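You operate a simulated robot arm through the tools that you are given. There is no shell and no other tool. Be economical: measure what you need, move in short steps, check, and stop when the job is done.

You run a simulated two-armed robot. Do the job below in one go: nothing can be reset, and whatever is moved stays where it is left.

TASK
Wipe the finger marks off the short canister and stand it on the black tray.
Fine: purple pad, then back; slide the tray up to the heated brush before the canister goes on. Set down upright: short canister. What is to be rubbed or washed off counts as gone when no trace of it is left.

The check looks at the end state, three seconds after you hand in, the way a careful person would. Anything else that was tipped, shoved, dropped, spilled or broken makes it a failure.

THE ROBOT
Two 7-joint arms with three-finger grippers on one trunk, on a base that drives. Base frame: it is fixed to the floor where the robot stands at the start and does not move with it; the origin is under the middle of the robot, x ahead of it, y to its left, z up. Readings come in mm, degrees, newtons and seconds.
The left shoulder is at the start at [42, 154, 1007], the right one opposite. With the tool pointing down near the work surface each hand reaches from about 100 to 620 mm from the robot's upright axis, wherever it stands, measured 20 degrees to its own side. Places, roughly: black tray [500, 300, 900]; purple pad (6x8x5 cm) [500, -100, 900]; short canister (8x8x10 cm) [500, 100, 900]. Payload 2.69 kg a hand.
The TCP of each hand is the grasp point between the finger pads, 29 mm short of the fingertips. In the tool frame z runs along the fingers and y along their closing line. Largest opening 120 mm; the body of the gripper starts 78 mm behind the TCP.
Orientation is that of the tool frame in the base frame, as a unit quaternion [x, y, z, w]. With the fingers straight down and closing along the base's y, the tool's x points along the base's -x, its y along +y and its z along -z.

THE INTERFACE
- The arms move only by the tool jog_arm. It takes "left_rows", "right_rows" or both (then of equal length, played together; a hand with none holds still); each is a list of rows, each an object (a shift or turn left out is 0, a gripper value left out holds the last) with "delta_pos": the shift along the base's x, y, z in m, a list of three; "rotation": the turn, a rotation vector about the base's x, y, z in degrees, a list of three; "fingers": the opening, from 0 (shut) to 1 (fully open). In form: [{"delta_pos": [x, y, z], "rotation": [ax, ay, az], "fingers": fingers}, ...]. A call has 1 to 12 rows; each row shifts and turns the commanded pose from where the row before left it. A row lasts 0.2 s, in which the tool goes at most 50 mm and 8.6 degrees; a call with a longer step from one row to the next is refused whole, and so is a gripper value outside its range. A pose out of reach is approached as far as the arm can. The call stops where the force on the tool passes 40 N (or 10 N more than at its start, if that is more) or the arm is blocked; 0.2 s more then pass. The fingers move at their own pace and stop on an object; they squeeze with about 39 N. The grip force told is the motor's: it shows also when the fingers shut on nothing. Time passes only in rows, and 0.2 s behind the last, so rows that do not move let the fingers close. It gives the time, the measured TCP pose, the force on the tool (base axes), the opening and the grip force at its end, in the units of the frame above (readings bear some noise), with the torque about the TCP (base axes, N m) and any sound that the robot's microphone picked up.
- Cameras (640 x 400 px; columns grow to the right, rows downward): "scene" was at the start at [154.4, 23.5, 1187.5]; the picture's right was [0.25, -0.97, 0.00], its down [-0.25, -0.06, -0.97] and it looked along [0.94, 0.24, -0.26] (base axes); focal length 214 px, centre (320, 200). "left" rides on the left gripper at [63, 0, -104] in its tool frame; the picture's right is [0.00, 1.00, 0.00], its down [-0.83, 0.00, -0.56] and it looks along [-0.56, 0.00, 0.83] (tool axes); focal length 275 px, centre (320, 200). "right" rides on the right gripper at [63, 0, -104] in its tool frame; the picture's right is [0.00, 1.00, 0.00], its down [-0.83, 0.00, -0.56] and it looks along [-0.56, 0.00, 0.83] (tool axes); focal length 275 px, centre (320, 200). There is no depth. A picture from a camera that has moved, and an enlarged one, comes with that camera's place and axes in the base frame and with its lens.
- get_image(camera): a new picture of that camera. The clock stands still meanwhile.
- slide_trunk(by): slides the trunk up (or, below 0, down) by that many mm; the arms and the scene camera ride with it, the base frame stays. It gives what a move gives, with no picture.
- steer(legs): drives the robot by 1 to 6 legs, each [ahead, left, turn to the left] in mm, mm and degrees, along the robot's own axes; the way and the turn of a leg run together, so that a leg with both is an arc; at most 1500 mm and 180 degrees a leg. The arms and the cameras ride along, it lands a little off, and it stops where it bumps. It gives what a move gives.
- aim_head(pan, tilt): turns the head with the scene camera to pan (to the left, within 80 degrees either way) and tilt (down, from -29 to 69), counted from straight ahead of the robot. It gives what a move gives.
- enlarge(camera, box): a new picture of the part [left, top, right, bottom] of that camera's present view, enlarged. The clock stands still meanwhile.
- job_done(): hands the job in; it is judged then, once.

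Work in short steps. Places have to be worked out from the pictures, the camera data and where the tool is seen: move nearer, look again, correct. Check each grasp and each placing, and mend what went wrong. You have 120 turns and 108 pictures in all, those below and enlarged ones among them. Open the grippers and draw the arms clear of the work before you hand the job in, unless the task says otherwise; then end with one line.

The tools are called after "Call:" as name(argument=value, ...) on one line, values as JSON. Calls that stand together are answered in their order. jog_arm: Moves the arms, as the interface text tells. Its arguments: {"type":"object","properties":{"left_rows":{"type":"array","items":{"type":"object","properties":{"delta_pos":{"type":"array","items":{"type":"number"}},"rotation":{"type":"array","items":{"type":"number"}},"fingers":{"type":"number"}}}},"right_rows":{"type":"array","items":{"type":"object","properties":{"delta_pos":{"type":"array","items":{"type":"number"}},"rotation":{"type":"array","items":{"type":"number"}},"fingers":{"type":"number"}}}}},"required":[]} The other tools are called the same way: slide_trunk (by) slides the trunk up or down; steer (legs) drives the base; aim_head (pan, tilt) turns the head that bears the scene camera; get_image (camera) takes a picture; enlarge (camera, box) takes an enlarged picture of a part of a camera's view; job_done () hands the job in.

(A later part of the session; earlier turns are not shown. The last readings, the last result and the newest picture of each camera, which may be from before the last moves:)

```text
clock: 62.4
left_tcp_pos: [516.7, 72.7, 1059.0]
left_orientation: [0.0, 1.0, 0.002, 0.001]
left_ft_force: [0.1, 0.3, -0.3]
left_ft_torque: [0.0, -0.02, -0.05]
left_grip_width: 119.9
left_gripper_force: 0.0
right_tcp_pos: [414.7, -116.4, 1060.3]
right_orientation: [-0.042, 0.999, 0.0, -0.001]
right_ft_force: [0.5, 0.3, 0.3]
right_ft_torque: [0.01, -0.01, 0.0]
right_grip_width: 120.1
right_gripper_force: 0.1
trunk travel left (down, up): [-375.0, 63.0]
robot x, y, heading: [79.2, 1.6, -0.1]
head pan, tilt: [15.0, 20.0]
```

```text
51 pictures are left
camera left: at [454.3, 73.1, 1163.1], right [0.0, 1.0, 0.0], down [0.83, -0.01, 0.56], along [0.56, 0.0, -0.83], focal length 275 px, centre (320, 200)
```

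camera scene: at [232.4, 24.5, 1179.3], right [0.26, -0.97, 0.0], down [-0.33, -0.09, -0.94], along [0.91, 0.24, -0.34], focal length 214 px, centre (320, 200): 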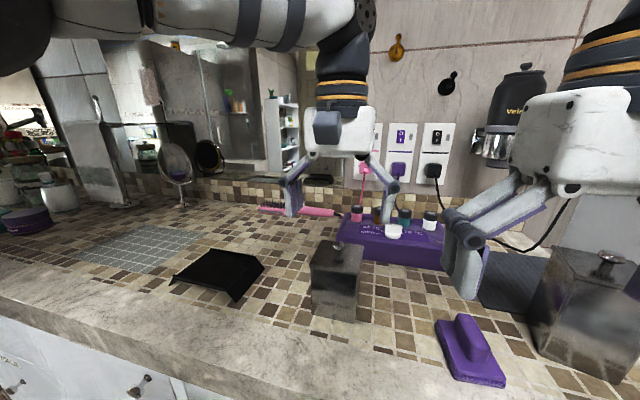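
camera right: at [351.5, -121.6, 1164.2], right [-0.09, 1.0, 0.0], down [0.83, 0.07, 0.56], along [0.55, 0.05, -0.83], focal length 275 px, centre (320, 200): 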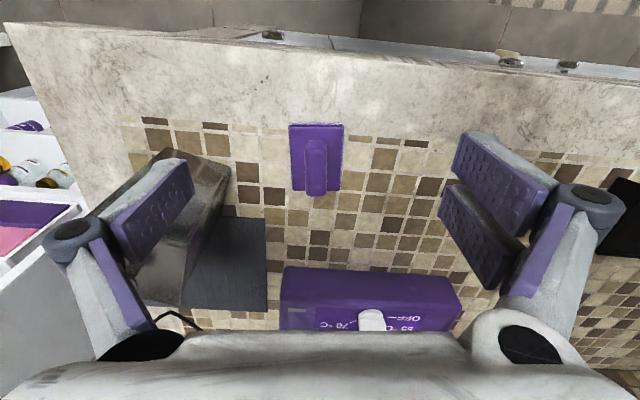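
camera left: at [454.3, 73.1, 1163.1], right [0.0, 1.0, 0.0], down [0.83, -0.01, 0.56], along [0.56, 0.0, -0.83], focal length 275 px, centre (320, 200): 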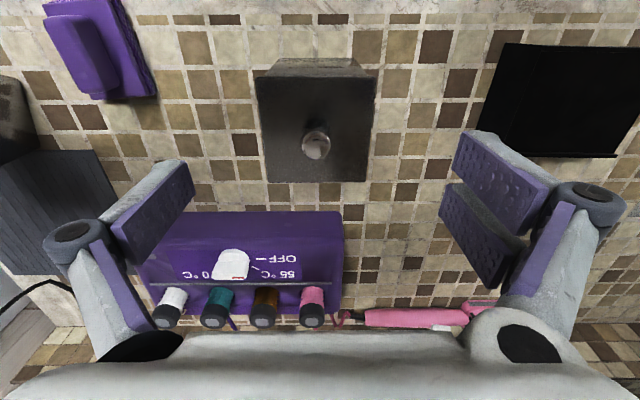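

Canister and pad stand as before. I take the left hand over the tray side, then drive ahead so that the brush region comes into reach.

Call:
jog_arm(left_rows=[{"delta_pos": [-0.01, 0.048, 0]}, {"delta_pos": [-0.01, 0.048, 0]}, {"delta_pos": [-0.01, 0.048, 0]}, {"delta_pos": [-0.01, 0.048, 0]}, {"delta_pos": [-0.01, 0.045, 0]}], right_rows=[{"delta_pos": [-0.01, 0, 0.01]}, {"delta_pos": [-0.01, 0, 0.01]}, {"delta_pos": [-0.01, 0, 0.01]}, {"delta_pos": [-0.01, 0, 0.01]}, {"delta_pos": [-0.01, 0, 0.01]}])

Call:
steer(legs=[[100, 0, 0]])

Call:
get_image(camera="left")

```text
clock: 63.5
left_tcp_pos: [468.8, 314.0, 1057.3]
left_orientation: [0.001, 1.0, 0.002, 0.001]
left_ft_force: [0.5, 0.2, -0.4]
left_ft_torque: [0.0, -0.01, 0.01]
left_grip_width: 119.9
left_gripper_force: 0.0
right_tcp_pos: [363.8, -114.4, 1111.3]
right_orientation: [-0.043, 0.999, 0.0, 0.001]
right_ft_force: [-1.0, 1.3, -0.5]
right_ft_torque: [-0.03, -0.01, 0.03]
right_grip_width: 119.8
right_gripper_force: 0.1
trunk travel left (down, up): [-375.0, 63.0]
robot x, y, heading: [79.1, -1.4, -0.1]
head pan, tilt: [15.0, 20.0]
```

```text
clock: 64.7
left_tcp_pos: [569.4, 313.9, 1056.0]
left_orientation: [-0.001, 1.0, 0.002, 0.002]
left_ft_force: [0.9, 0.0, -0.2]
left_ft_torque: [-0.02, 0.05, -0.01]
left_grip_width: 119.9
left_gripper_force: 0.1
right_tcp_pos: [465.1, -114.7, 1111.7]
right_orientation: [-0.044, 0.999, 0.0, 0.0]
right_ft_force: [-0.4, -0.6, -0.3]
right_ft_torque: [0.03, 0.04, 0.0]
right_grip_width: 119.9
right_gripper_force: 0.0
trunk travel left (down, up): [-375.0, 63.0]
robot x, y, heading: [177.4, 0.7, -0.2]
head pan, tilt: [15.0, 20.0]
```

```text
50 pictures are left
camera left: at [506.4, 313.5, 1160.8], right [0.0, 1.0, 0.0], down [0.83, 0.0, 0.56], along [0.56, 0.0, -0.83], focal length 275 px, centre (320, 200)
```

left: 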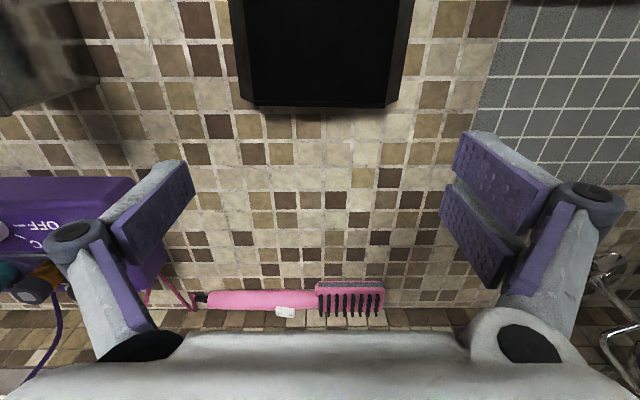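

The drive was free. The brush lies from y≈138 to 412 with its near edge at x≈844; the tray plate spans x≈486–577, y≈251–376. I drive a bit ahead and left for reach, with the hands high.

Call:
steer(legs=[[40, 130, 0]])

```text
clock: 66.2
left_tcp_pos: [573.1, 421.2, 1056.9]
left_orientation: [0.0, 1.0, 0.002, 0.002]
left_ft_force: [-0.7, -0.2, 0.6]
left_ft_torque: [-0.04, -0.02, 0.01]
left_grip_width: 120.2
left_gripper_force: 0.1
right_tcp_pos: [468.9, -7.7, 1113.2]
right_orientation: [-0.042, 0.999, 0.0, 0.001]
right_ft_force: [0.2, 0.4, 0.4]
right_ft_torque: [0.0, -0.01, -0.03]
right_grip_width: 119.8
right_gripper_force: 0.0
trunk travel left (down, up): [-375.0, 63.0]
robot x, y, heading: [182.4, 107.0, 0.2]
head pan, tilt: [15.0, 20.0]
stopped in leg 1: the robot was blocked; the commanded pose is now the measured one
```

The base is stopped by the cabinet at x≈182, so that is the limit ahead. I back off slightly and shift left; farther reach will come from tilting the hand forward.

Call:
steer(legs=[[-6, 0, 0], [0, 60, 0]])

```text
clock: 67.7
left_tcp_pos: [567.0, 483.0, 1057.1]
left_orientation: [0.0, 1.0, 0.002, 0.002]
left_ft_force: [-0.5, -0.3, -0.5]
left_ft_torque: [-0.05, 0.03, 0.01]
left_grip_width: 120.1
left_gripper_force: 0.1
right_tcp_pos: [462.8, 53.6, 1113.2]
right_orientation: [-0.043, 0.999, 0.001, 0.0]
right_ft_force: [0.3, 0.8, 0.4]
right_ft_torque: [-0.07, 0.02, -0.04]
right_grip_width: 119.9
right_gripper_force: 0.1
trunk travel left (down, up): [-375.0, 63.0]
robot x, y, heading: [178.6, 168.3, -0.1]
head pan, tilt: [15.0, 20.0]
```

Now I bring the left hand to the near side of the tray, high, to look at the tray's edge.

Call:
jog_arm(left_rows=[{"delta_pos": [-0.025, -0.034, 0]}, {"delta_pos": [-0.025, -0.034, 0]}, {"delta_pos": [-0.025, -0.034, 0]}, {"delta_pos": [-0.025, -0.034, -0.01]}, {"delta_pos": [-0.027, -0.033, -0.02]}])

Call:
aim_head(pan=25, tilt=35)

Call:
get_image(camera="left")

Call:
get_image(camera="scene")

```text
clock: 68.9
left_tcp_pos: [438.0, 314.2, 1028.8]
left_orientation: [0.0, 1.0, 0.003, 0.002]
left_ft_force: [-0.7, -0.7, 0.0]
left_ft_torque: [-0.03, 0.02, -0.02]
left_grip_width: 120.0
left_gripper_force: 0.2
right_tcp_pos: [463.1, 54.2, 1112.0]
right_orientation: [-0.044, 0.999, 0.002, 0.001]
right_ft_force: [-0.8, -0.6, -0.2]
right_ft_torque: [0.06, 0.01, 0.02]
right_grip_width: 119.8
right_gripper_force: 0.2
trunk travel left (down, up): [-375.0, 63.0]
robot x, y, heading: [177.8, 167.4, 0.3]
head pan, tilt: [15.0, 20.0]
```

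```text
clock: 69.7
left_tcp_pos: [440.5, 315.0, 1029.3]
left_orientation: [0.0, 1.0, 0.001, 0.002]
left_ft_force: [0.5, 0.2, 0.1]
left_ft_torque: [-0.03, 0.02, -0.03]
left_grip_width: 119.9
left_gripper_force: 0.1
right_tcp_pos: [461.8, 53.0, 1112.9]
right_orientation: [-0.044, 0.999, 0.0, 0.001]
right_ft_force: [-0.4, 0.1, -0.4]
right_ft_torque: [-0.02, 0.01, 0.02]
right_grip_width: 120.0
right_gripper_force: 0.1
trunk travel left (down, up): [-375.0, 63.0]
robot x, y, heading: [172.8, 169.0, 0.2]
head pan, tilt: [25.0, 35.0]
```

```text
49 pictures are left
camera left: at [376.6, 315.0, 1133.2], right [0.0, 1.0, 0.0], down [0.83, -0.01, 0.56], along [0.56, 0.0, -0.83], focal length 275 px, centre (320, 200)
```

left: 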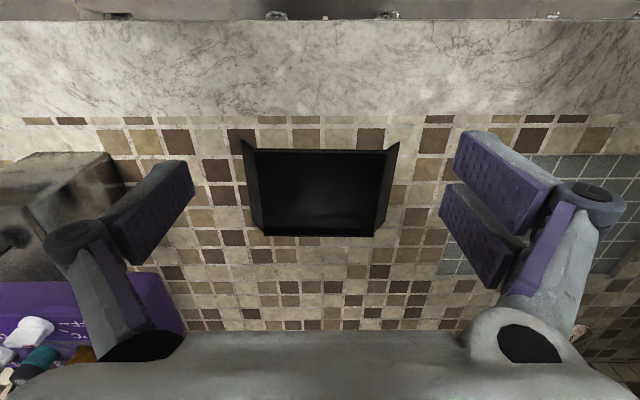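

```text
48 pictures are left
camera scene: at [320.2, 206.4, 1155.6], right [0.42, -0.91, 0.0], down [-0.52, -0.24, -0.82], along [0.74, 0.35, -0.57], focal length 214 px, centre (320, 200)
```

scene: 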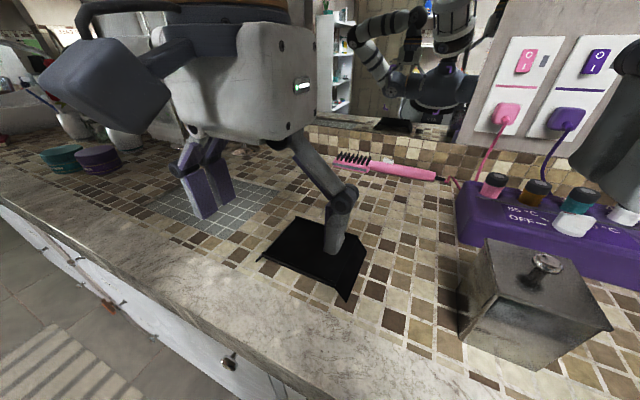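

Tray plate spans x≈479–581, y≈240–392 with the legs, about 22 mm high. I set the fingers ~80 mm apart, go down on its near side with tips just above the counter.

Call:
jog_arm(left_rows=[{"delta_pos": [-0.005, 0.001, -0.03], "fingers": 0.667}, {"delta_pos": [0, 0, -0.04]}, {"delta_pos": [0, 0, -0.03]}, {"delta_pos": [0, 0, -0.015]}])

Call:
get_image(camera="left")

Call:
get_image(camera="scene")

```text
clock: 70.7
left_tcp_pos: [433.8, 313.7, 913.8]
left_orientation: [-0.001, 1.0, 0.002, 0.002]
left_ft_force: [-0.7, -0.3, 0.3]
left_ft_torque: [0.01, 0.01, 0.02]
left_grip_width: 79.9
left_gripper_force: 0.0
right_tcp_pos: [463.4, 53.8, 1111.7]
right_orientation: [-0.044, 0.999, -0.001, 0.001]
right_ft_force: [0.7, -0.4, -0.3]
right_ft_torque: [0.04, -0.05, 0.0]
right_grip_width: 119.8
right_gripper_force: 0.1
trunk travel left (down, up): [-375.0, 63.0]
robot x, y, heading: [177.4, 169.0, 0.1]
head pan, tilt: [25.0, 35.0]
```

```text
47 pictures are left
camera left: at [370.9, 313.2, 1016.7], right [0.0, 1.0, 0.0], down [0.83, 0.0, 0.56], along [0.56, 0.0, -0.83], focal length 275 px, centre (320, 200)
```

left: 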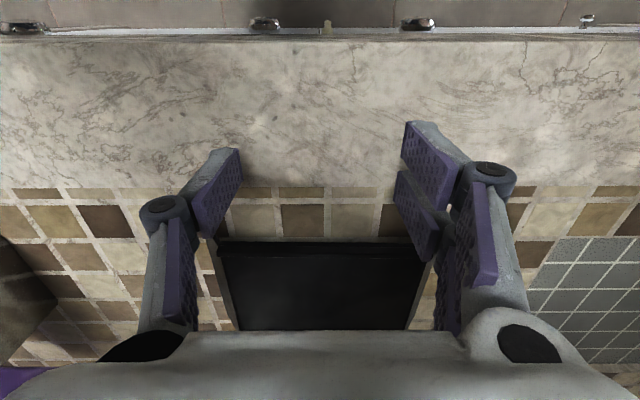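

```text
46 pictures are left
camera scene: at [320.2, 206.5, 1155.5], right [0.42, -0.91, 0.0], down [-0.52, -0.24, -0.82], along [0.74, 0.35, -0.57], focal length 214 px, centre (320, 200)
```

scene: 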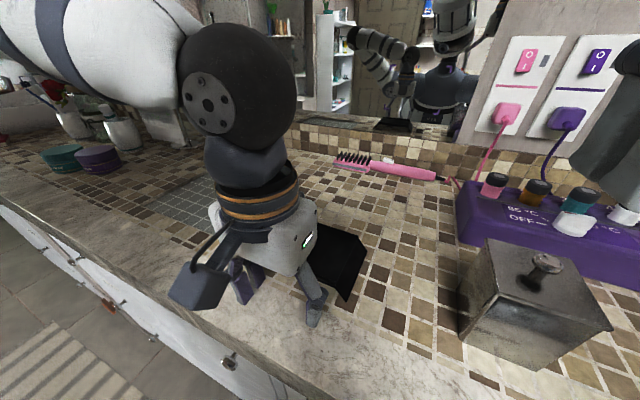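

The fingers stand at the near edge, centred. I push slowly, first about 100 mm.

Call:
jog_arm(left_rows=[{"delta_pos": [0.02, 0.002, 0]}, {"delta_pos": [0.012, 0, 0]}, {"delta_pos": [0.006, 0, 0]}, {"delta_pos": [0.012, 0, 0]}, {"delta_pos": [0.012, 0, 0]}, {"delta_pos": [0.012, 0, 0]}, {"delta_pos": [0.012, 0, 0]}, {"delta_pos": [0.012, 0, 0]}, {"delta_pos": [0.012, 0, 0]}, {"delta_pos": [0.012, 0, 0]}, {"delta_pos": [0.012, 0, 0]}])

Call:
get_image(camera="left")

Call:
get_image(camera="scene")

```text
clock: 73.0
left_tcp_pos: [569.2, 314.0, 912.6]
left_orientation: [-0.001, 1.0, 0.002, 0.003]
left_ft_force: [-1.0, -0.7, -0.2]
left_ft_torque: [-0.02, 0.01, 0.0]
left_grip_width: 80.1
left_gripper_force: 0.1
right_tcp_pos: [462.8, 53.1, 1111.4]
right_orientation: [-0.044, 0.999, 0.0, 0.001]
right_ft_force: [0.5, -0.6, 0.4]
right_ft_torque: [0.01, 0.0, 0.05]
right_grip_width: 120.2
right_gripper_force: 0.0
trunk travel left (down, up): [-375.0, 63.0]
robot x, y, heading: [175.7, 169.1, -0.0]
head pan, tilt: [25.0, 35.0]
```

```text
45 pictures are left
camera left: at [506.9, 315.0, 1015.9], right [0.0, 1.0, 0.0], down [0.83, -0.01, 0.56], along [0.56, 0.0, -0.83], focal length 275 px, centre (320, 200)
```

left: 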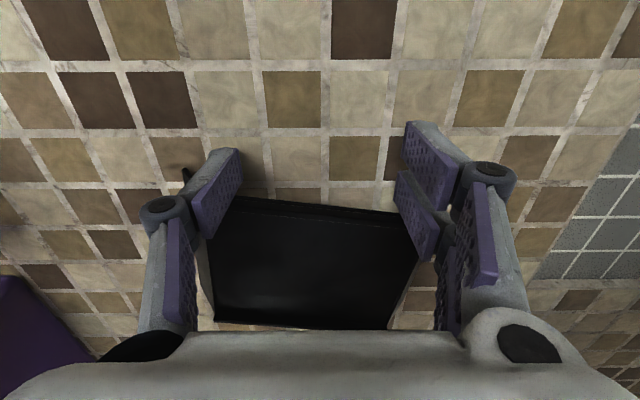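

```text
44 pictures are left
camera scene: at [320.2, 206.4, 1155.5], right [0.42, -0.91, 0.0], down [-0.52, -0.24, -0.82], along [0.74, 0.35, -0.57], focal length 214 px, centre (320, 200)
```

scene: 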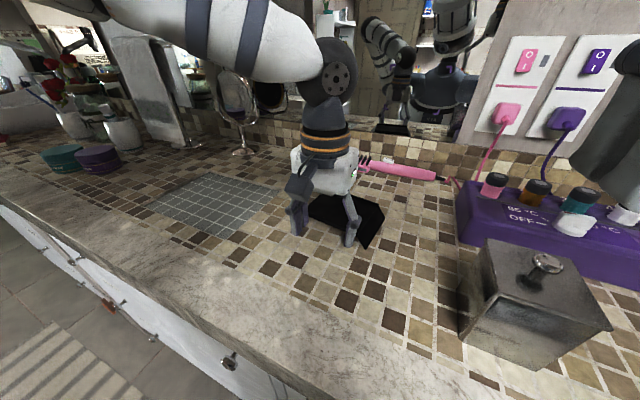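

The tray has turned a few degrees. I look closer at the finger contacts.

Call:
enlarge(camera="left", box=[160, 120, 480, 335])

```text
1.86 times, centred on (320, 228) of left
camera zoom: at [506.9, 315.0, 1015.9], right [0.0, 1.0, 0.0], down [0.83, -0.01, 0.56], along [0.56, 0.0, -0.83], focal length 512 px, centre (320, 149)
```

zoom: 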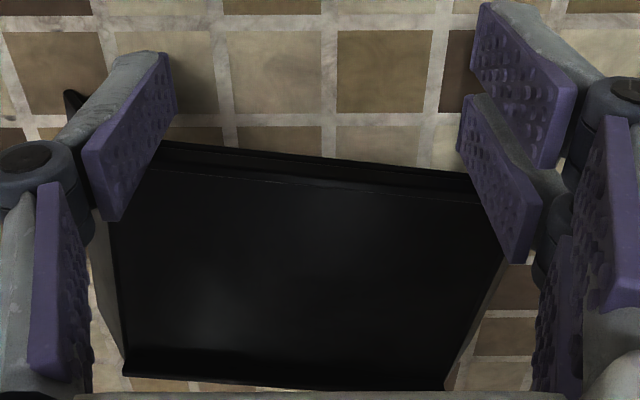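

I back off, narrow the fingers to bear on the plate edge nearer its middle, and push on a little.

Call:
jog_arm(left_rows=[{"delta_pos": [-0.02, 0, 0]}, {"fingers": 0.5}, {"delta_pos": [0, -0.004, 0]}, {"delta_pos": [0.012, 0, 0]}, {"delta_pos": [0.01, 0, 0]}, {"delta_pos": [0.01, 0, 0]}, {"delta_pos": [0.01, 0, 0]}, {"delta_pos": [0.01, 0, 0]}, {"delta_pos": [0.01, 0, 0]}])

Call:
enlarge(camera="left", box=[160, 120, 480, 335])

Call:
get_image(camera="scene")

```text
clock: 75.0
left_tcp_pos: [611.1, 311.5, 912.1]
left_orientation: [0.0, 1.0, 0.002, 0.003]
left_ft_force: [0.3, -0.1, 0.7]
left_ft_torque: [0.0, -0.01, 0.02]
left_grip_width: 60.1
left_gripper_force: 0.1
right_tcp_pos: [463.8, 53.7, 1111.9]
right_orientation: [-0.043, 0.999, 0.0, 0.001]
right_ft_force: [0.3, 0.5, 0.5]
right_ft_torque: [0.01, -0.03, 0.02]
right_grip_width: 120.2
right_gripper_force: 0.0
trunk travel left (down, up): [-375.0, 63.0]
robot x, y, heading: [176.8, 167.0, 0.1]
head pan, tilt: [25.0, 35.0]
```

```text
1.86 times, centred on (320, 228) of left
camera zoom: at [548.5, 312.0, 1016.1], right [0.0, 1.0, 0.0], down [0.83, -0.01, 0.56], along [0.56, 0.0, -0.83], focal length 512 px, centre (320, 149)
```

zoom: 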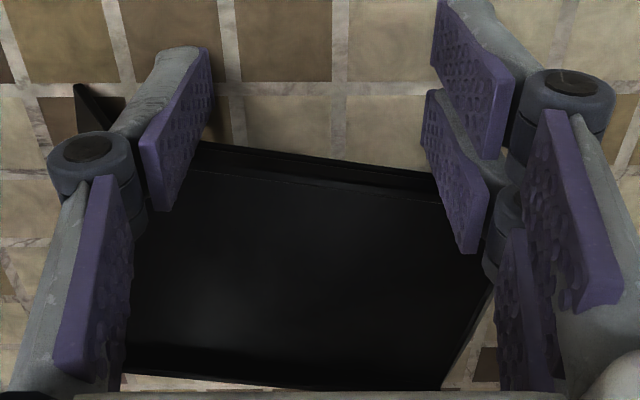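

```text
41 pictures are left
camera scene: at [320.2, 206.4, 1155.5], right [0.42, -0.91, 0.0], down [-0.52, -0.24, -0.82], along [0.74, 0.35, -0.57], focal length 214 px, centre (320, 200)
```

scene: 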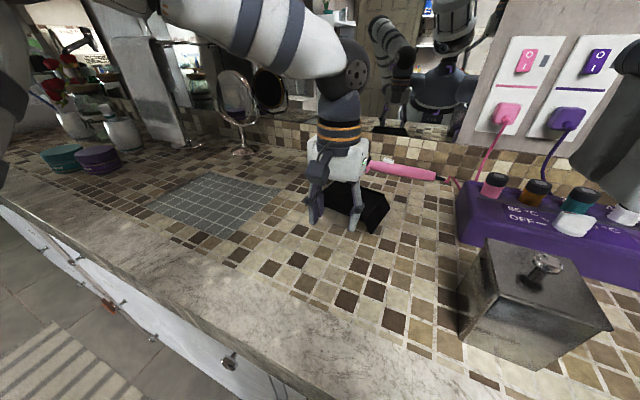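

The +y side runs ahead, so I correct by pushing with shut fingers off-centre, on the low-y side of the edge.

Call:
jog_arm(left_rows=[{"delta_pos": [-0.025, 0, 0]}, {"fingers": 0}, {"fingers": 0, "delta_pos": [0, -0.03, 0]}, {"delta_pos": [0.01, 0, 0]}, {"delta_pos": [0.01, 0, 0]}, {"delta_pos": [0.008, 0, 0]}, {"delta_pos": [0.008, 0, 0]}, {"delta_pos": [0.008, 0, 0]}])

Call:
get_image(camera="left")

```text
clock: 76.8
left_tcp_pos: [630.7, 282.2, 910.9]
left_orientation: [0.0, 1.0, 0.002, 0.002]
left_ft_force: [-0.2, -0.3, -0.2]
left_ft_torque: [0.02, 0.0, 0.01]
left_grip_width: 0.0
left_gripper_force: 28.2
right_tcp_pos: [463.0, 52.8, 1112.0]
right_orientation: [-0.044, 0.999, 0.0, -0.001]
right_ft_force: [-0.2, 0.2, 0.1]
right_ft_torque: [0.02, 0.0, -0.02]
right_grip_width: 119.8
right_gripper_force: 0.0
trunk travel left (down, up): [-375.0, 63.0]
robot x, y, heading: [177.8, 171.0, 0.0]
head pan, tilt: [25.0, 35.0]
```

```text
40 pictures are left
camera left: at [568.4, 282.2, 1015.9], right [0.0, 1.0, 0.0], down [0.83, -0.01, 0.56], along [0.56, 0.0, -0.83], focal length 275 px, centre (320, 200)
```

left: 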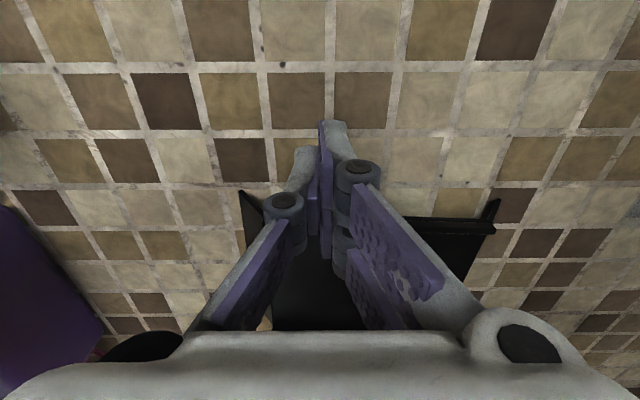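

Off-centre pushing straightens the tray (now about -3°). A bit more here, then I push at its middle, y≈313.

Call:
jog_arm(left_rows=[{"delta_pos": [0.008, 0, 0]}, {"delta_pos": [-0.02, 0, 0]}, {"delta_pos": [0, 0.029, 0]}, {"delta_pos": [0.01, 0, 0]}, {"delta_pos": [0.01, 0, 0]}, {"delta_pos": [0.01, 0, 0]}, {"delta_pos": [0.01, 0, 0]}])

Call:
get_image(camera="left")

Call:
get_image(camera="scene")

```text
clock: 78.5
left_tcp_pos: [659.6, 312.5, 911.0]
left_orientation: [0.0, 1.0, 0.003, 0.002]
left_ft_force: [-0.1, -0.6, -0.3]
left_ft_torque: [0.01, -0.01, -0.01]
left_grip_width: 0.0
left_gripper_force: 28.4
right_tcp_pos: [462.9, 54.8, 1112.8]
right_orientation: [-0.043, 0.999, -0.001, -0.001]
right_ft_force: [0.5, -0.2, -0.3]
right_ft_torque: [0.02, -0.01, -0.01]
right_grip_width: 120.0
right_gripper_force: 0.0
trunk travel left (down, up): [-375.0, 63.0]
robot x, y, heading: [180.0, 169.5, -0.3]
head pan, tilt: [25.0, 35.0]
```

```text
39 pictures are left
camera left: at [595.8, 311.9, 1014.6], right [0.0, 1.0, 0.0], down [0.83, -0.01, 0.56], along [0.56, 0.0, -0.83], focal length 275 px, centre (320, 200)
```

left: 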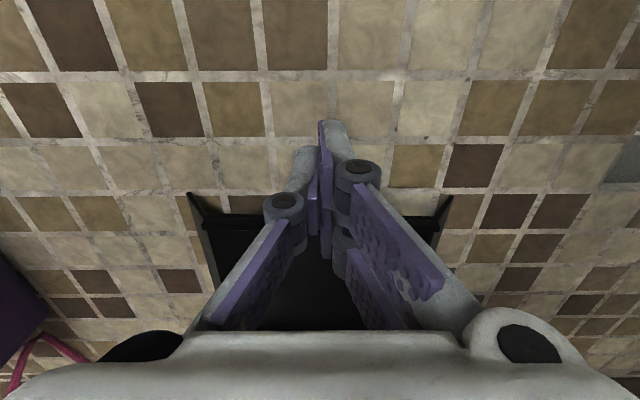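

```text
38 pictures are left
camera scene: at [320.3, 206.5, 1155.5], right [0.42, -0.91, 0.0], down [-0.52, -0.24, -0.82], along [0.74, 0.35, -0.57], focal length 214 px, centre (320, 200)
```

scene: 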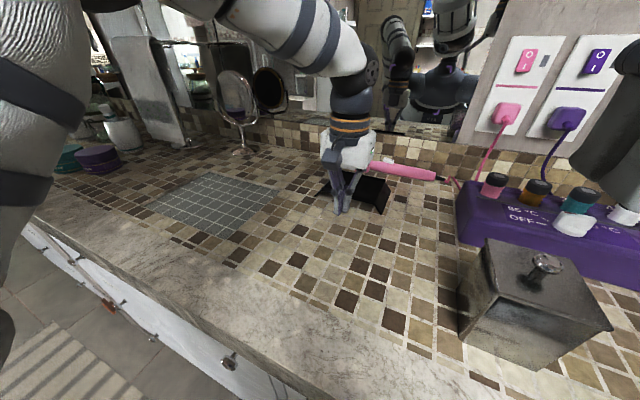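

Yaw about -1° now, centred at y≈313. Estimated gap to the brush ~60 mm; I push 30 mm more, then lift the hand to look.

Call:
jog_arm(left_rows=[{"delta_pos": [0.01, 0, 0]}, {"delta_pos": [0.01, 0, 0]}, {"delta_pos": [0.01, 0, 0]}, {"delta_pos": [-0.03, 0, 0]}, {"delta_pos": [-0.045, 0, 0.02]}, {"delta_pos": [-0.03, 0, 0.04]}, {"delta_pos": [0, 0, 0.05]}])

Call:
get_image(camera="left")

Call:
get_image(camera="scene")

```text
clock: 80.0
left_tcp_pos: [579.5, 312.3, 1024.4]
left_orientation: [-0.001, 1.0, 0.003, 0.003]
left_ft_force: [-0.1, 0.3, 0.4]
left_ft_torque: [-0.01, 0.02, -0.01]
left_grip_width: 0.0
left_gripper_force: 28.4
right_tcp_pos: [464.0, 54.0, 1112.5]
right_orientation: [-0.043, 0.999, 0.001, 0.001]
right_ft_force: [0.0, -0.2, 0.8]
right_ft_torque: [-0.01, -0.02, -0.02]
right_grip_width: 119.9
right_gripper_force: 0.0
trunk travel left (down, up): [-375.0, 63.0]
robot x, y, heading: [172.8, 165.9, 0.3]
head pan, tilt: [25.0, 35.0]
```

```text
37 pictures are left
camera left: at [517.4, 312.3, 1127.7], right [0.0, 1.0, 0.0], down [0.83, 0.0, 0.56], along [0.56, 0.0, -0.83], focal length 275 px, centre (320, 200)
```

left: 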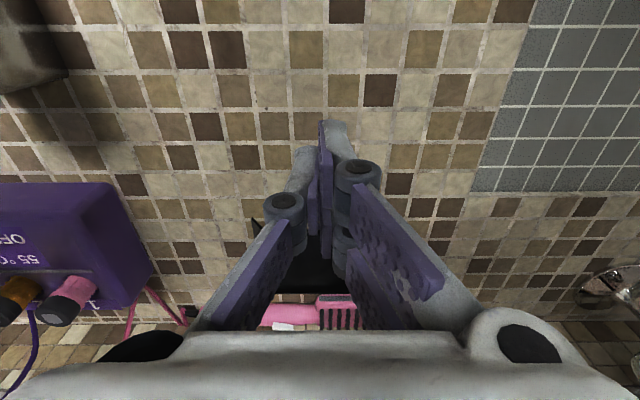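

```text
36 pictures are left
camera scene: at [320.1, 206.5, 1155.5], right [0.42, -0.91, 0.0], down [-0.52, -0.24, -0.82], along [0.74, 0.35, -0.57], focal length 214 px, centre (320, 200)
```

scene: 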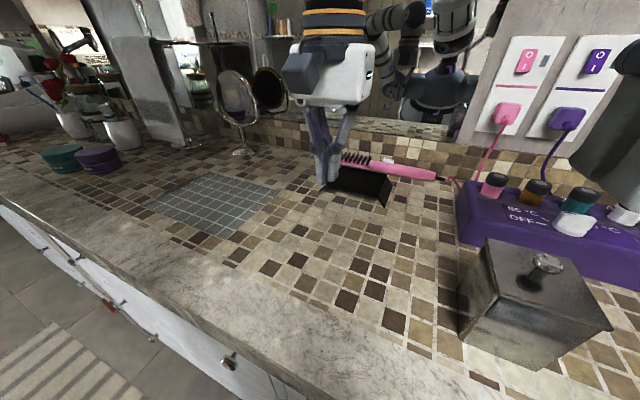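

The shut fingers block the view; I open them and look again.

Call:
jog_arm(left_rows=[{"fingers": 1}, {"fingers": 1}, {"fingers": 1}])

Call:
enlarge(camera="left", box=[200, 190, 460, 340])

```text
clock: 80.8
left_tcp_pos: [582.0, 311.7, 1022.9]
left_orientation: [-0.001, 1.0, 0.003, 0.001]
left_ft_force: [-0.9, 0.5, -0.2]
left_ft_torque: [-0.02, -0.03, 0.01]
left_grip_width: 119.8
left_gripper_force: 0.1
right_tcp_pos: [462.9, 53.4, 1111.7]
right_orientation: [-0.044, 0.999, 0.0, 0.001]
right_ft_force: [0.0, 0.0, -0.1]
right_ft_torque: [0.02, 0.0, 0.01]
right_grip_width: 120.1
right_gripper_force: 0.1
trunk travel left (down, up): [-375.0, 63.0]
robot x, y, heading: [175.1, 171.8, -0.1]
head pan, tilt: [25.0, 35.0]
```

```text
2.46 times, centred on (330, 265) of left
camera zoom: at [517.8, 312.0, 1127.3], right [0.0, 1.0, 0.0], down [0.83, -0.01, 0.56], along [0.56, 0.0, -0.83], focal length 678 px, centre (295, 40)
```

zoom: 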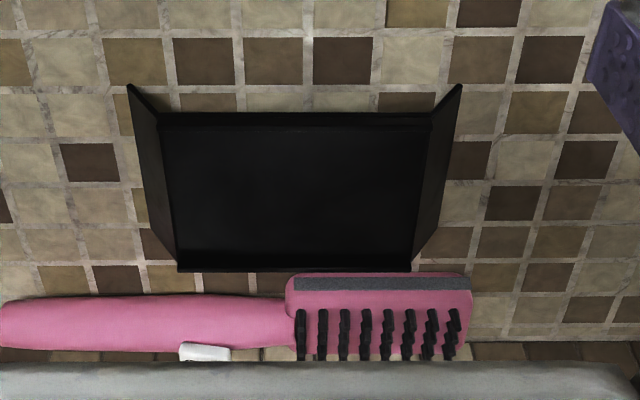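

Call:
enlarge(camera="scene", box=[315, 135, 455, 225])

```text
4.44 times, centred on (385, 180) of scene
camera zoom: at [320.2, 206.5, 1155.5], right [0.42, -0.91, 0.0], down [-0.52, -0.24, -0.82], along [0.74, 0.35, -0.57], focal length 953 px, centre (31, 289)
```

zoom: 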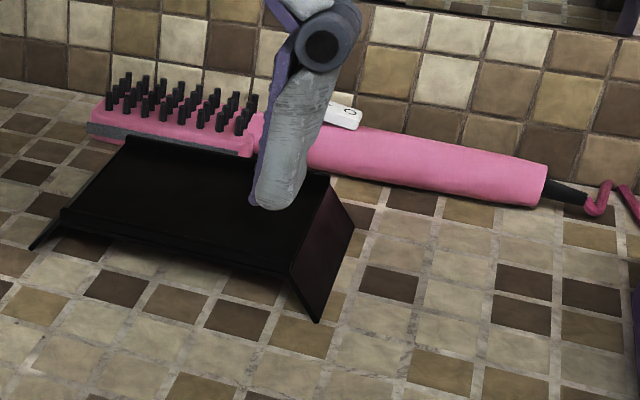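

The gap to the brush head is about 28 mm and the tray is square. I push 18 mm more with shut fingers.

Call:
jog_arm(left_rows=[{"fingers": 0, "delta_pos": [0, 0, -0.04]}, {"fingers": 0, "delta_pos": [0, 0, -0.04]}, {"fingers": 0, "delta_pos": [0, 0, -0.032]}, {"delta_pos": [0.04, 0, 0]}, {"delta_pos": [0.04, 0, 0]}, {"delta_pos": [0.018, 0, 0]}, {"delta_pos": [0.01, 0, 0]}, {"delta_pos": [0.009, 0, 0]}, {"delta_pos": [0.009, 0, 0]}])

Call:
enlarge(camera="scene", box=[315, 135, 455, 225])

```text
clock: 82.8
left_tcp_pos: [710.4, 310.0, 911.3]
left_orientation: [0.0, 1.0, 0.001, 0.002]
left_ft_force: [0.1, 0.6, -0.6]
left_ft_torque: [-0.01, -0.01, 0.02]
left_grip_width: 0.0
left_gripper_force: 28.2
right_tcp_pos: [462.7, 52.9, 1110.8]
right_orientation: [-0.044, 0.999, 0.0, -0.001]
right_ft_force: [-0.1, 0.1, -0.2]
right_ft_torque: [0.04, -0.02, -0.02]
right_grip_width: 120.1
right_gripper_force: 0.2
trunk travel left (down, up): [-375.0, 63.0]
robot x, y, heading: [177.5, 171.1, -0.1]
head pan, tilt: [25.0, 35.0]
```

```text
4.44 times, centred on (385, 180) of scene
camera zoom: at [320.3, 206.4, 1155.5], right [0.42, -0.91, 0.0], down [-0.52, -0.24, -0.82], along [0.74, 0.35, -0.57], focal length 953 px, centre (31, 289)
```

zoom: 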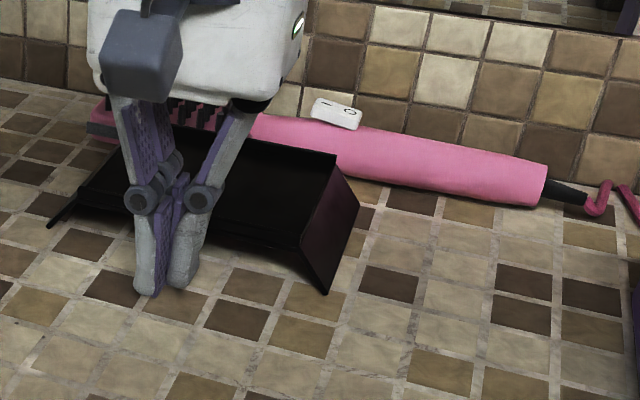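

The brush has not moved. I draw the hand back and up to judge the remaining gap.

Call:
jog_arm(left_rows=[{"delta_pos": [-0.04, 0, 0]}, {"delta_pos": [-0.045, 0, 0.02]}, {"delta_pos": [-0.04, 0, 0.03], "fingers": 1}, {"delta_pos": [0, 0, 0.05]}, {"delta_pos": [0, 0, 0.02]}])

Call:
enlarge(camera="left", box=[200, 190, 460, 340])

Call:
enlarge(camera="scene", box=[320, 140, 420, 205])

```text
clock: 84.0
left_tcp_pos: [587.6, 315.0, 1032.9]
left_orientation: [0.0, 1.0, 0.002, 0.002]
left_ft_force: [-0.6, -0.5, -0.2]
left_ft_torque: [0.01, 0.02, -0.03]
left_grip_width: 120.2
left_gripper_force: 0.1
right_tcp_pos: [463.9, 53.5, 1111.3]
right_orientation: [-0.043, 0.999, 0.001, 0.001]
right_ft_force: [-0.3, 0.3, 0.8]
right_ft_torque: [-0.02, 0.02, -0.02]
right_grip_width: 120.3
right_gripper_force: 0.0
trunk travel left (down, up): [-375.0, 63.0]
robot x, y, heading: [177.8, 167.6, -0.3]
head pan, tilt: [25.0, 35.0]
```

```text
2.46 times, centred on (330, 265) of left
camera zoom: at [524.1, 314.5, 1135.4], right [0.0, 1.0, 0.0], down [0.83, -0.01, 0.56], along [0.56, 0.0, -0.83], focal length 678 px, centre (295, 40)
```

zoom: 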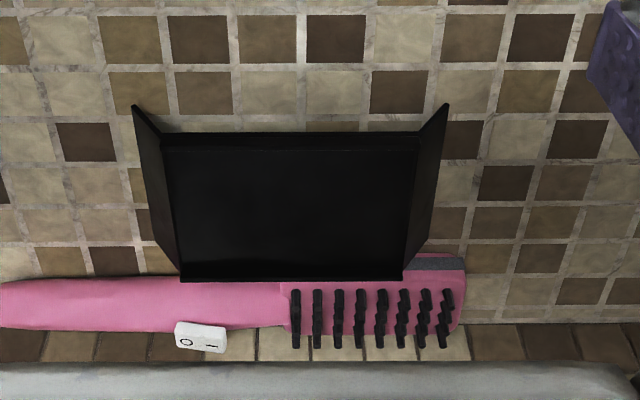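

```text
6.15 times, centred on (370, 172) of scene
camera zoom: at [320.1, 206.6, 1155.5], right [0.42, -0.91, 0.0], down [-0.52, -0.24, -0.82], along [0.74, 0.35, -0.57], focal length 1320 px, centre (12, 369)
```

zoom: 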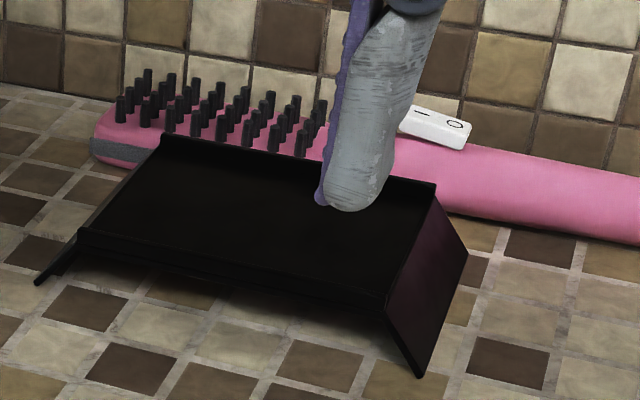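

The gap is still about 10–15 mm by the counter-level points. I push a further 8 mm.

Call:
jog_arm(left_rows=[{"fingers": 0, "delta_pos": [0, -0.002, -0.04]}, {"fingers": 0, "delta_pos": [0, 0, -0.04]}, {"fingers": 0, "delta_pos": [0, 0, -0.04]}, {"delta_pos": [0.045, 0, 0]}, {"delta_pos": [0.045, 0, 0]}, {"delta_pos": [0.03, 0, 0]}, {"delta_pos": [0.005, 0, 0]}, {"delta_pos": [0.004, 0, 0]}, {"delta_pos": [0.004, 0, 0]}])

Call:
enlarge(camera="scene", box=[320, 140, 420, 205])

```text
clock: 86.0
left_tcp_pos: [717.8, 308.6, 910.5]
left_orientation: [0.001, 1.0, 0.002, 0.003]
left_ft_force: [-1.4, -0.1, 0.2]
left_ft_torque: [0.0, -0.02, -0.02]
left_grip_width: 0.2
left_gripper_force: 28.2
right_tcp_pos: [462.9, 52.7, 1111.5]
right_orientation: [-0.044, 0.999, 0.0, 0.001]
right_ft_force: [-0.3, 0.2, 0.2]
right_ft_torque: [0.0, 0.0, -0.02]
right_grip_width: 119.9
right_gripper_force: 0.0
trunk travel left (down, up): [-375.0, 63.0]
robot x, y, heading: [175.0, 173.9, 0.3]
head pan, tilt: [25.0, 35.0]
```

```text
6.15 times, centred on (370, 172) of scene
camera zoom: at [320.1, 206.4, 1155.5], right [0.42, -0.91, 0.0], down [-0.52, -0.24, -0.82], along [0.74, 0.35, -0.57], focal length 1320 px, centre (12, 369)
```

zoom: 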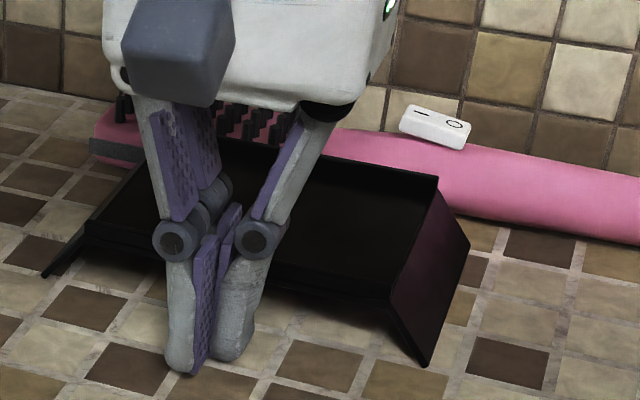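

The brush is untouched, with an estimated 5–8 mm left. I nudge 4 mm more, then withdraw and check.

Call:
jog_arm(left_rows=[{"delta_pos": [0.002, 0, 0]}, {"delta_pos": [0.002, 0, 0]}, {"delta_pos": [-0.04, 0, 0]}, {"delta_pos": [-0.045, 0, 0.02]}, {"delta_pos": [-0.045, 0, 0.02], "fingers": 1}, {"delta_pos": [0, 0, 0.05]}, {"delta_pos": [0, 0, 0.03]}])

Call:
enlarge(camera="left", box=[200, 190, 460, 340])

Call:
enlarge(camera="scene", box=[320, 140, 420, 205])

```text
clock: 87.7
left_tcp_pos: [590.2, 310.0, 1028.8]
left_orientation: [-0.001, 1.0, 0.002, 0.003]
left_ft_force: [-0.3, 0.4, 0.3]
left_ft_torque: [-0.01, 0.01, -0.01]
left_grip_width: 120.1
left_gripper_force: 0.1
right_tcp_pos: [463.1, 53.2, 1111.8]
right_orientation: [-0.043, 0.999, 0.0, 0.001]
right_ft_force: [0.9, -0.1, -0.2]
right_ft_torque: [0.0, -0.01, 0.0]
right_grip_width: 120.3
right_gripper_force: 0.2
trunk travel left (down, up): [-375.0, 63.0]
robot x, y, heading: [175.2, 168.7, 0.0]
head pan, tilt: [25.0, 35.0]
```

```text
2.46 times, centred on (330, 265) of left
camera zoom: at [527.0, 309.1, 1133.2], right [0.0, 1.0, 0.0], down [0.83, 0.0, 0.56], along [0.56, 0.0, -0.83], focal length 678 px, centre (295, 40)
```

zoom: 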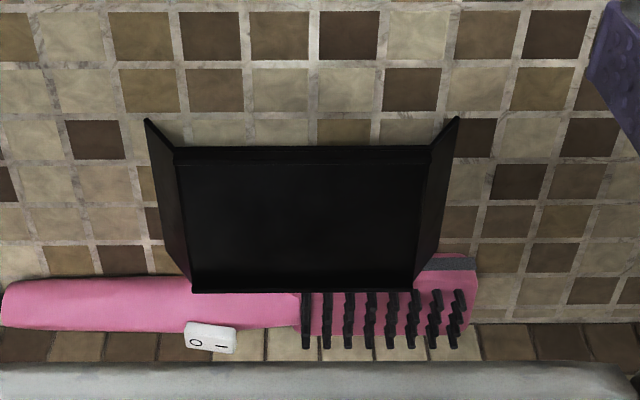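

```text
6.15 times, centred on (370, 172) of scene
camera zoom: at [319.9, 206.6, 1155.5], right [0.42, -0.91, 0.0], down [-0.52, -0.24, -0.82], along [0.74, 0.35, -0.57], focal length 1320 px, centre (12, 369)
```

zoom: 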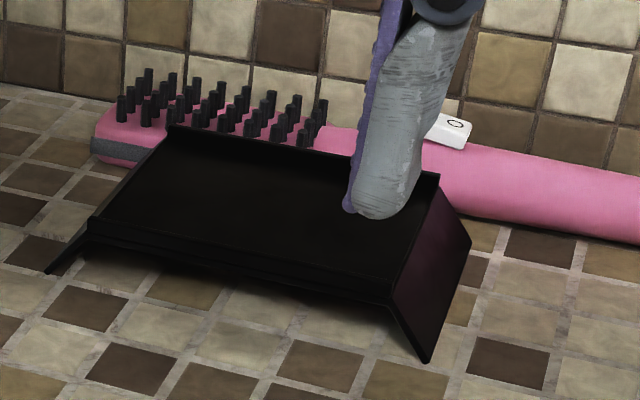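

The brush has not moved and the tray is up against it, within a few mm; tray centre about (793, 313). Now I clear the right arm and bring the left hand over the canister, tilted 25° forward for later reach.

Call:
jog_arm(right_rows=[{"delta_pos": [-0.01, -0.045, 0]}, {"delta_pos": [-0.01, -0.045, 0]}, {"delta_pos": [-0.01, -0.045, 0]}, {"delta_pos": [-0.01, -0.045, 0]}, {"delta_pos": [-0.01, -0.03, 0]}, {}, {}, {}, {}], left_rows=[{"delta_pos": [-0.02, 0, 0.03]}, {"delta_pos": [-0.03, 0, 0.02]}, {"delta_pos": [-0.022, -0.03, 0], "rotation": [0, -6.25, 0]}, {"delta_pos": [0, -0.04, 0], "rotation": [0, -6.25, 0]}, {"delta_pos": [0, -0.04, 0], "rotation": [0, -6.25, 0]}, {"delta_pos": [0, -0.04, 0], "rotation": [0, -6.25, 0]}, {"delta_pos": [0, -0.04, 0]}, {"delta_pos": [0, -0.04, 0]}, {"delta_pos": [0, -0.008, 0]}])

Call:
get_image(camera="left")

```text
clock: 89.7
left_tcp_pos: [521.2, 72.4, 1079.0]
left_orientation: [-0.003, 0.976, 0.002, 0.218]
left_ft_force: [0.2, 0.6, 0.2]
left_ft_torque: [-0.02, -0.02, -0.02]
left_grip_width: 119.8
left_gripper_force: 0.0
right_tcp_pos: [432.8, -99.6, 1050.0]
right_orientation: [-0.044, 0.999, 0.001, 0.001]
right_ft_force: [0.0, -0.2, 0.1]
right_ft_torque: [0.03, -0.01, 0.02]
right_grip_width: 120.1
right_gripper_force: 0.1
right hand out of reach, approached as far as the arm can: row 2, 3, 4, 5
trunk travel left (down, up): [-375.0, 63.0]
robot x, y, heading: [176.0, 170.8, -0.1]
head pan, tilt: [25.0, 35.0]
```

```text
27 pictures are left
camera left: at [420.4, 71.2, 1146.5], right [0.0, 1.0, 0.0], down [0.52, 0.0, 0.86], along [0.86, 0.0, -0.52], focal length 275 px, centre (320, 200)
```

left: 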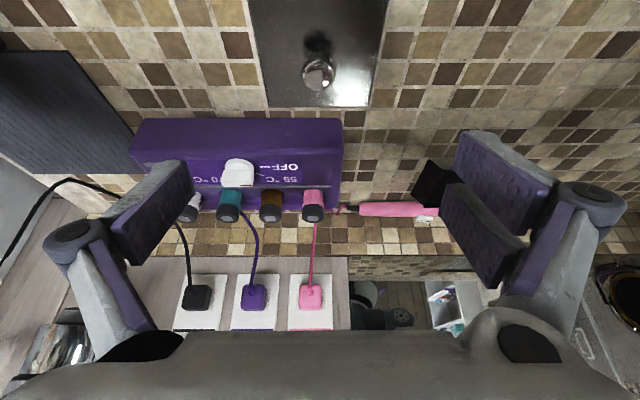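

The canister sits at about (520, 71). I descend and grip.

Call:
jog_arm(left_rows=[{"delta_pos": [-0.001, -0.001, -0.045]}, {"delta_pos": [0, 0, -0.045]}, {"delta_pos": [0, 0, -0.035]}, {"delta_pos": [0, 0, -0.007]}, {"fingers": 0.6}, {"fingers": 0}, {"fingers": 0}, {"fingers": 0}])

Call:
get_image(camera="left")

```text
clock: 91.5
left_tcp_pos: [524.7, 73.4, 952.7]
left_orientation: [-0.007, 0.976, -0.006, 0.217]
left_ft_force: [1.1, 0.7, 5.9]
left_ft_torque: [0.4, 0.24, -0.12]
left_grip_width: 73.7
left_gripper_force: 38.8
right_tcp_pos: [434.8, -99.2, 1050.5]
right_orientation: [-0.043, 0.999, 0.0, 0.0]
right_ft_force: [0.0, 0.3, 0.0]
right_ft_torque: [0.0, -0.01, 0.03]
right_grip_width: 120.0
right_gripper_force: 0.0
trunk travel left (down, up): [-375.0, 63.0]
robot x, y, heading: [176.6, 166.3, 0.0]
head pan, tilt: [25.0, 35.0]
```

```text
26 pictures are left
camera left: at [424.1, 73.8, 1020.4], right [-0.01, 1.0, -0.01], down [0.52, 0.01, 0.86], along [0.86, 0.0, -0.52], focal length 275 px, centre (320, 200)
```

left: 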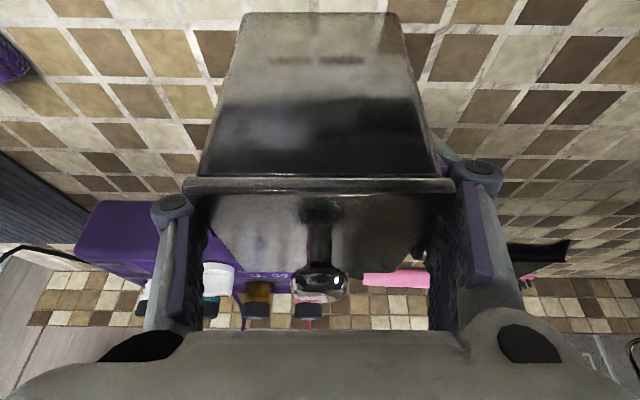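

Gripped. There is something near the bottom of the front face; I enlarge to check whether it is a remaining mark.

Call:
enlarge(camera="left", box=[200, 10, 440, 190])

```text
2.22 times, centred on (320, 100) of left
camera zoom: at [424.1, 73.8, 1020.4], right [-0.01, 1.0, -0.01], down [0.52, 0.01, 0.86], along [0.86, 0.0, -0.52], focal length 612 px, centre (320, 422)
```

zoom: 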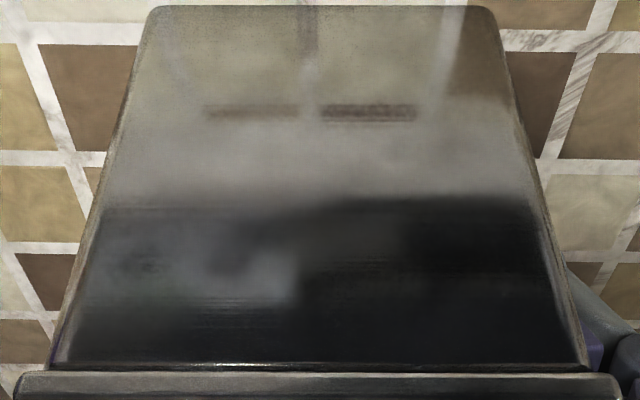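

Call:
enlarge(camera="left", box=[215, 100, 295, 165])

```text
6.15 times, centred on (255, 132) of left
camera zoom: at [424.1, 73.8, 1020.4], right [-0.01, 1.0, -0.01], down [0.52, 0.01, 0.86], along [0.86, 0.0, -0.52], focal length 1694 px, centre (720, 615)
```

zoom: 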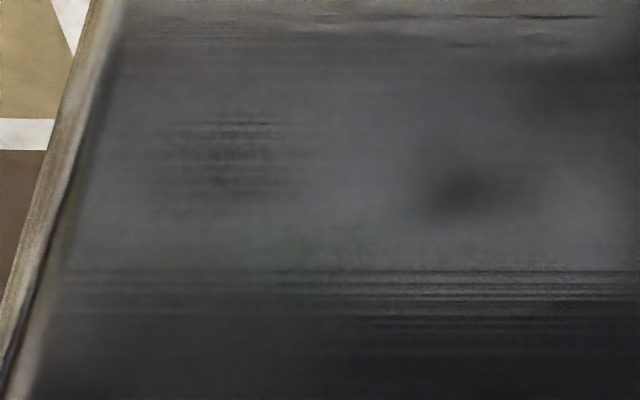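

That is streaky reflection, like the lines elsewhere, not the blotchy print. I lift the canister and carry it in front of the tray.

Call:
jog_arm(left_rows=[{"delta_pos": [0, 0, 0.02]}, {"delta_pos": [0, 0, 0.035]}, {"delta_pos": [0, 0, 0.035]}, {"delta_pos": [0.01, 0.045, 0]}, {"delta_pos": [0.01, 0.045, 0]}, {"delta_pos": [0.01, 0.045, 0]}, {"delta_pos": [0.01, 0.045, 0]}, {"delta_pos": [0.02, 0.045, 0]}, {"delta_pos": [0.03, 0.017, 0]}])

Call:
get_image(camera="scene")

```text
clock: 93.5
left_tcp_pos: [609.4, 311.7, 1038.3]
left_orientation: [0.0, 0.976, 0.001, 0.217]
left_ft_force: [1.2, 0.2, -3.8]
left_ft_torque: [0.05, 0.02, 0.0]
left_grip_width: 73.8
left_gripper_force: 39.0
right_tcp_pos: [434.2, -99.2, 1050.8]
right_orientation: [-0.044, 0.999, 0.001, 0.0]
right_ft_force: [0.0, -0.2, 0.0]
right_ft_torque: [0.01, -0.02, -0.02]
right_grip_width: 119.9
right_gripper_force: 0.1
trunk travel left (down, up): [-375.0, 63.0]
robot x, y, heading: [175.0, 168.0, -0.2]
head pan, tilt: [25.0, 35.0]
```

```text
23 pictures are left
camera scene: at [320.7, 206.4, 1155.4], right [0.42, -0.91, 0.0], down [-0.52, -0.24, -0.82], along [0.74, 0.35, -0.57], focal length 214 px, centre (320, 200)
```

scene: 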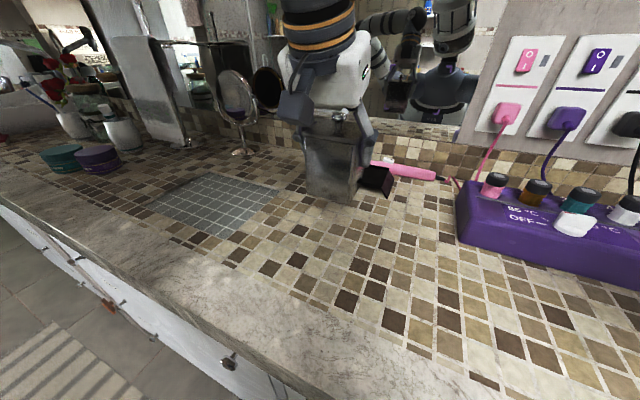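

I carry it forward over the tray, watching reach.

Call:
jog_arm(left_rows=[{"delta_pos": [0.04, 0.001, 0]}, {"delta_pos": [0.04, 0.001, 0]}, {"delta_pos": [0.04, 0.001, 0]}, {"delta_pos": [0.04, 0, 0]}, {"delta_pos": [0.027, 0, 0]}, {}])

Call:
get_image(camera="left")

Call:
get_image(camera="scene")

```text
clock: 94.8
left_tcp_pos: [794.6, 315.8, 1038.7]
left_orientation: [0.0, 0.976, 0.001, 0.218]
left_ft_force: [0.6, 0.2, -4.4]
left_ft_torque: [0.01, 0.0, -0.03]
left_grip_width: 73.9
left_gripper_force: 38.8
right_tcp_pos: [433.5, -99.1, 1051.6]
right_orientation: [-0.044, 0.999, 0.0, 0.0]
right_ft_force: [0.3, -0.5, -0.3]
right_ft_torque: [0.0, 0.01, 0.01]
right_grip_width: 119.8
right_gripper_force: 0.0
trunk travel left (down, up): [-375.0, 63.0]
robot x, y, heading: [175.5, 171.6, 0.0]
head pan, tilt: [25.0, 35.0]
```

```text
22 pictures are left
camera left: at [693.2, 315.5, 1106.1], right [0.0, 1.0, 0.01], down [0.52, -0.01, 0.86], along [0.86, 0.0, -0.52], focal length 275 px, centre (320, 200)
```

left: 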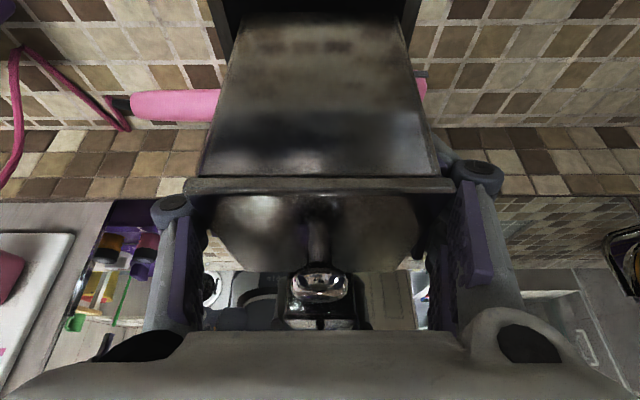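

```text
21 pictures are left
camera scene: at [320.1, 206.6, 1155.5], right [0.42, -0.91, 0.0], down [-0.52, -0.24, -0.82], along [0.74, 0.35, -0.57], focal length 214 px, centre (320, 200)
```

scene: 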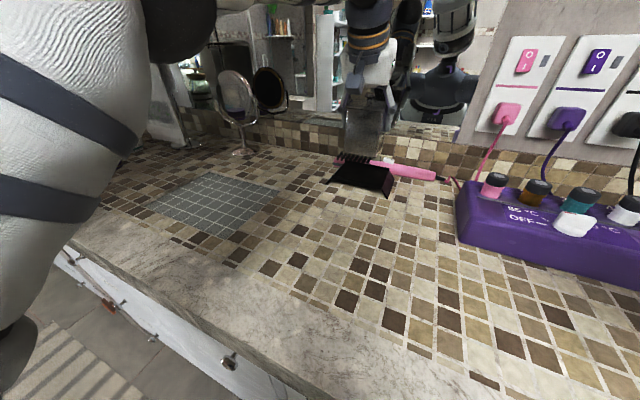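

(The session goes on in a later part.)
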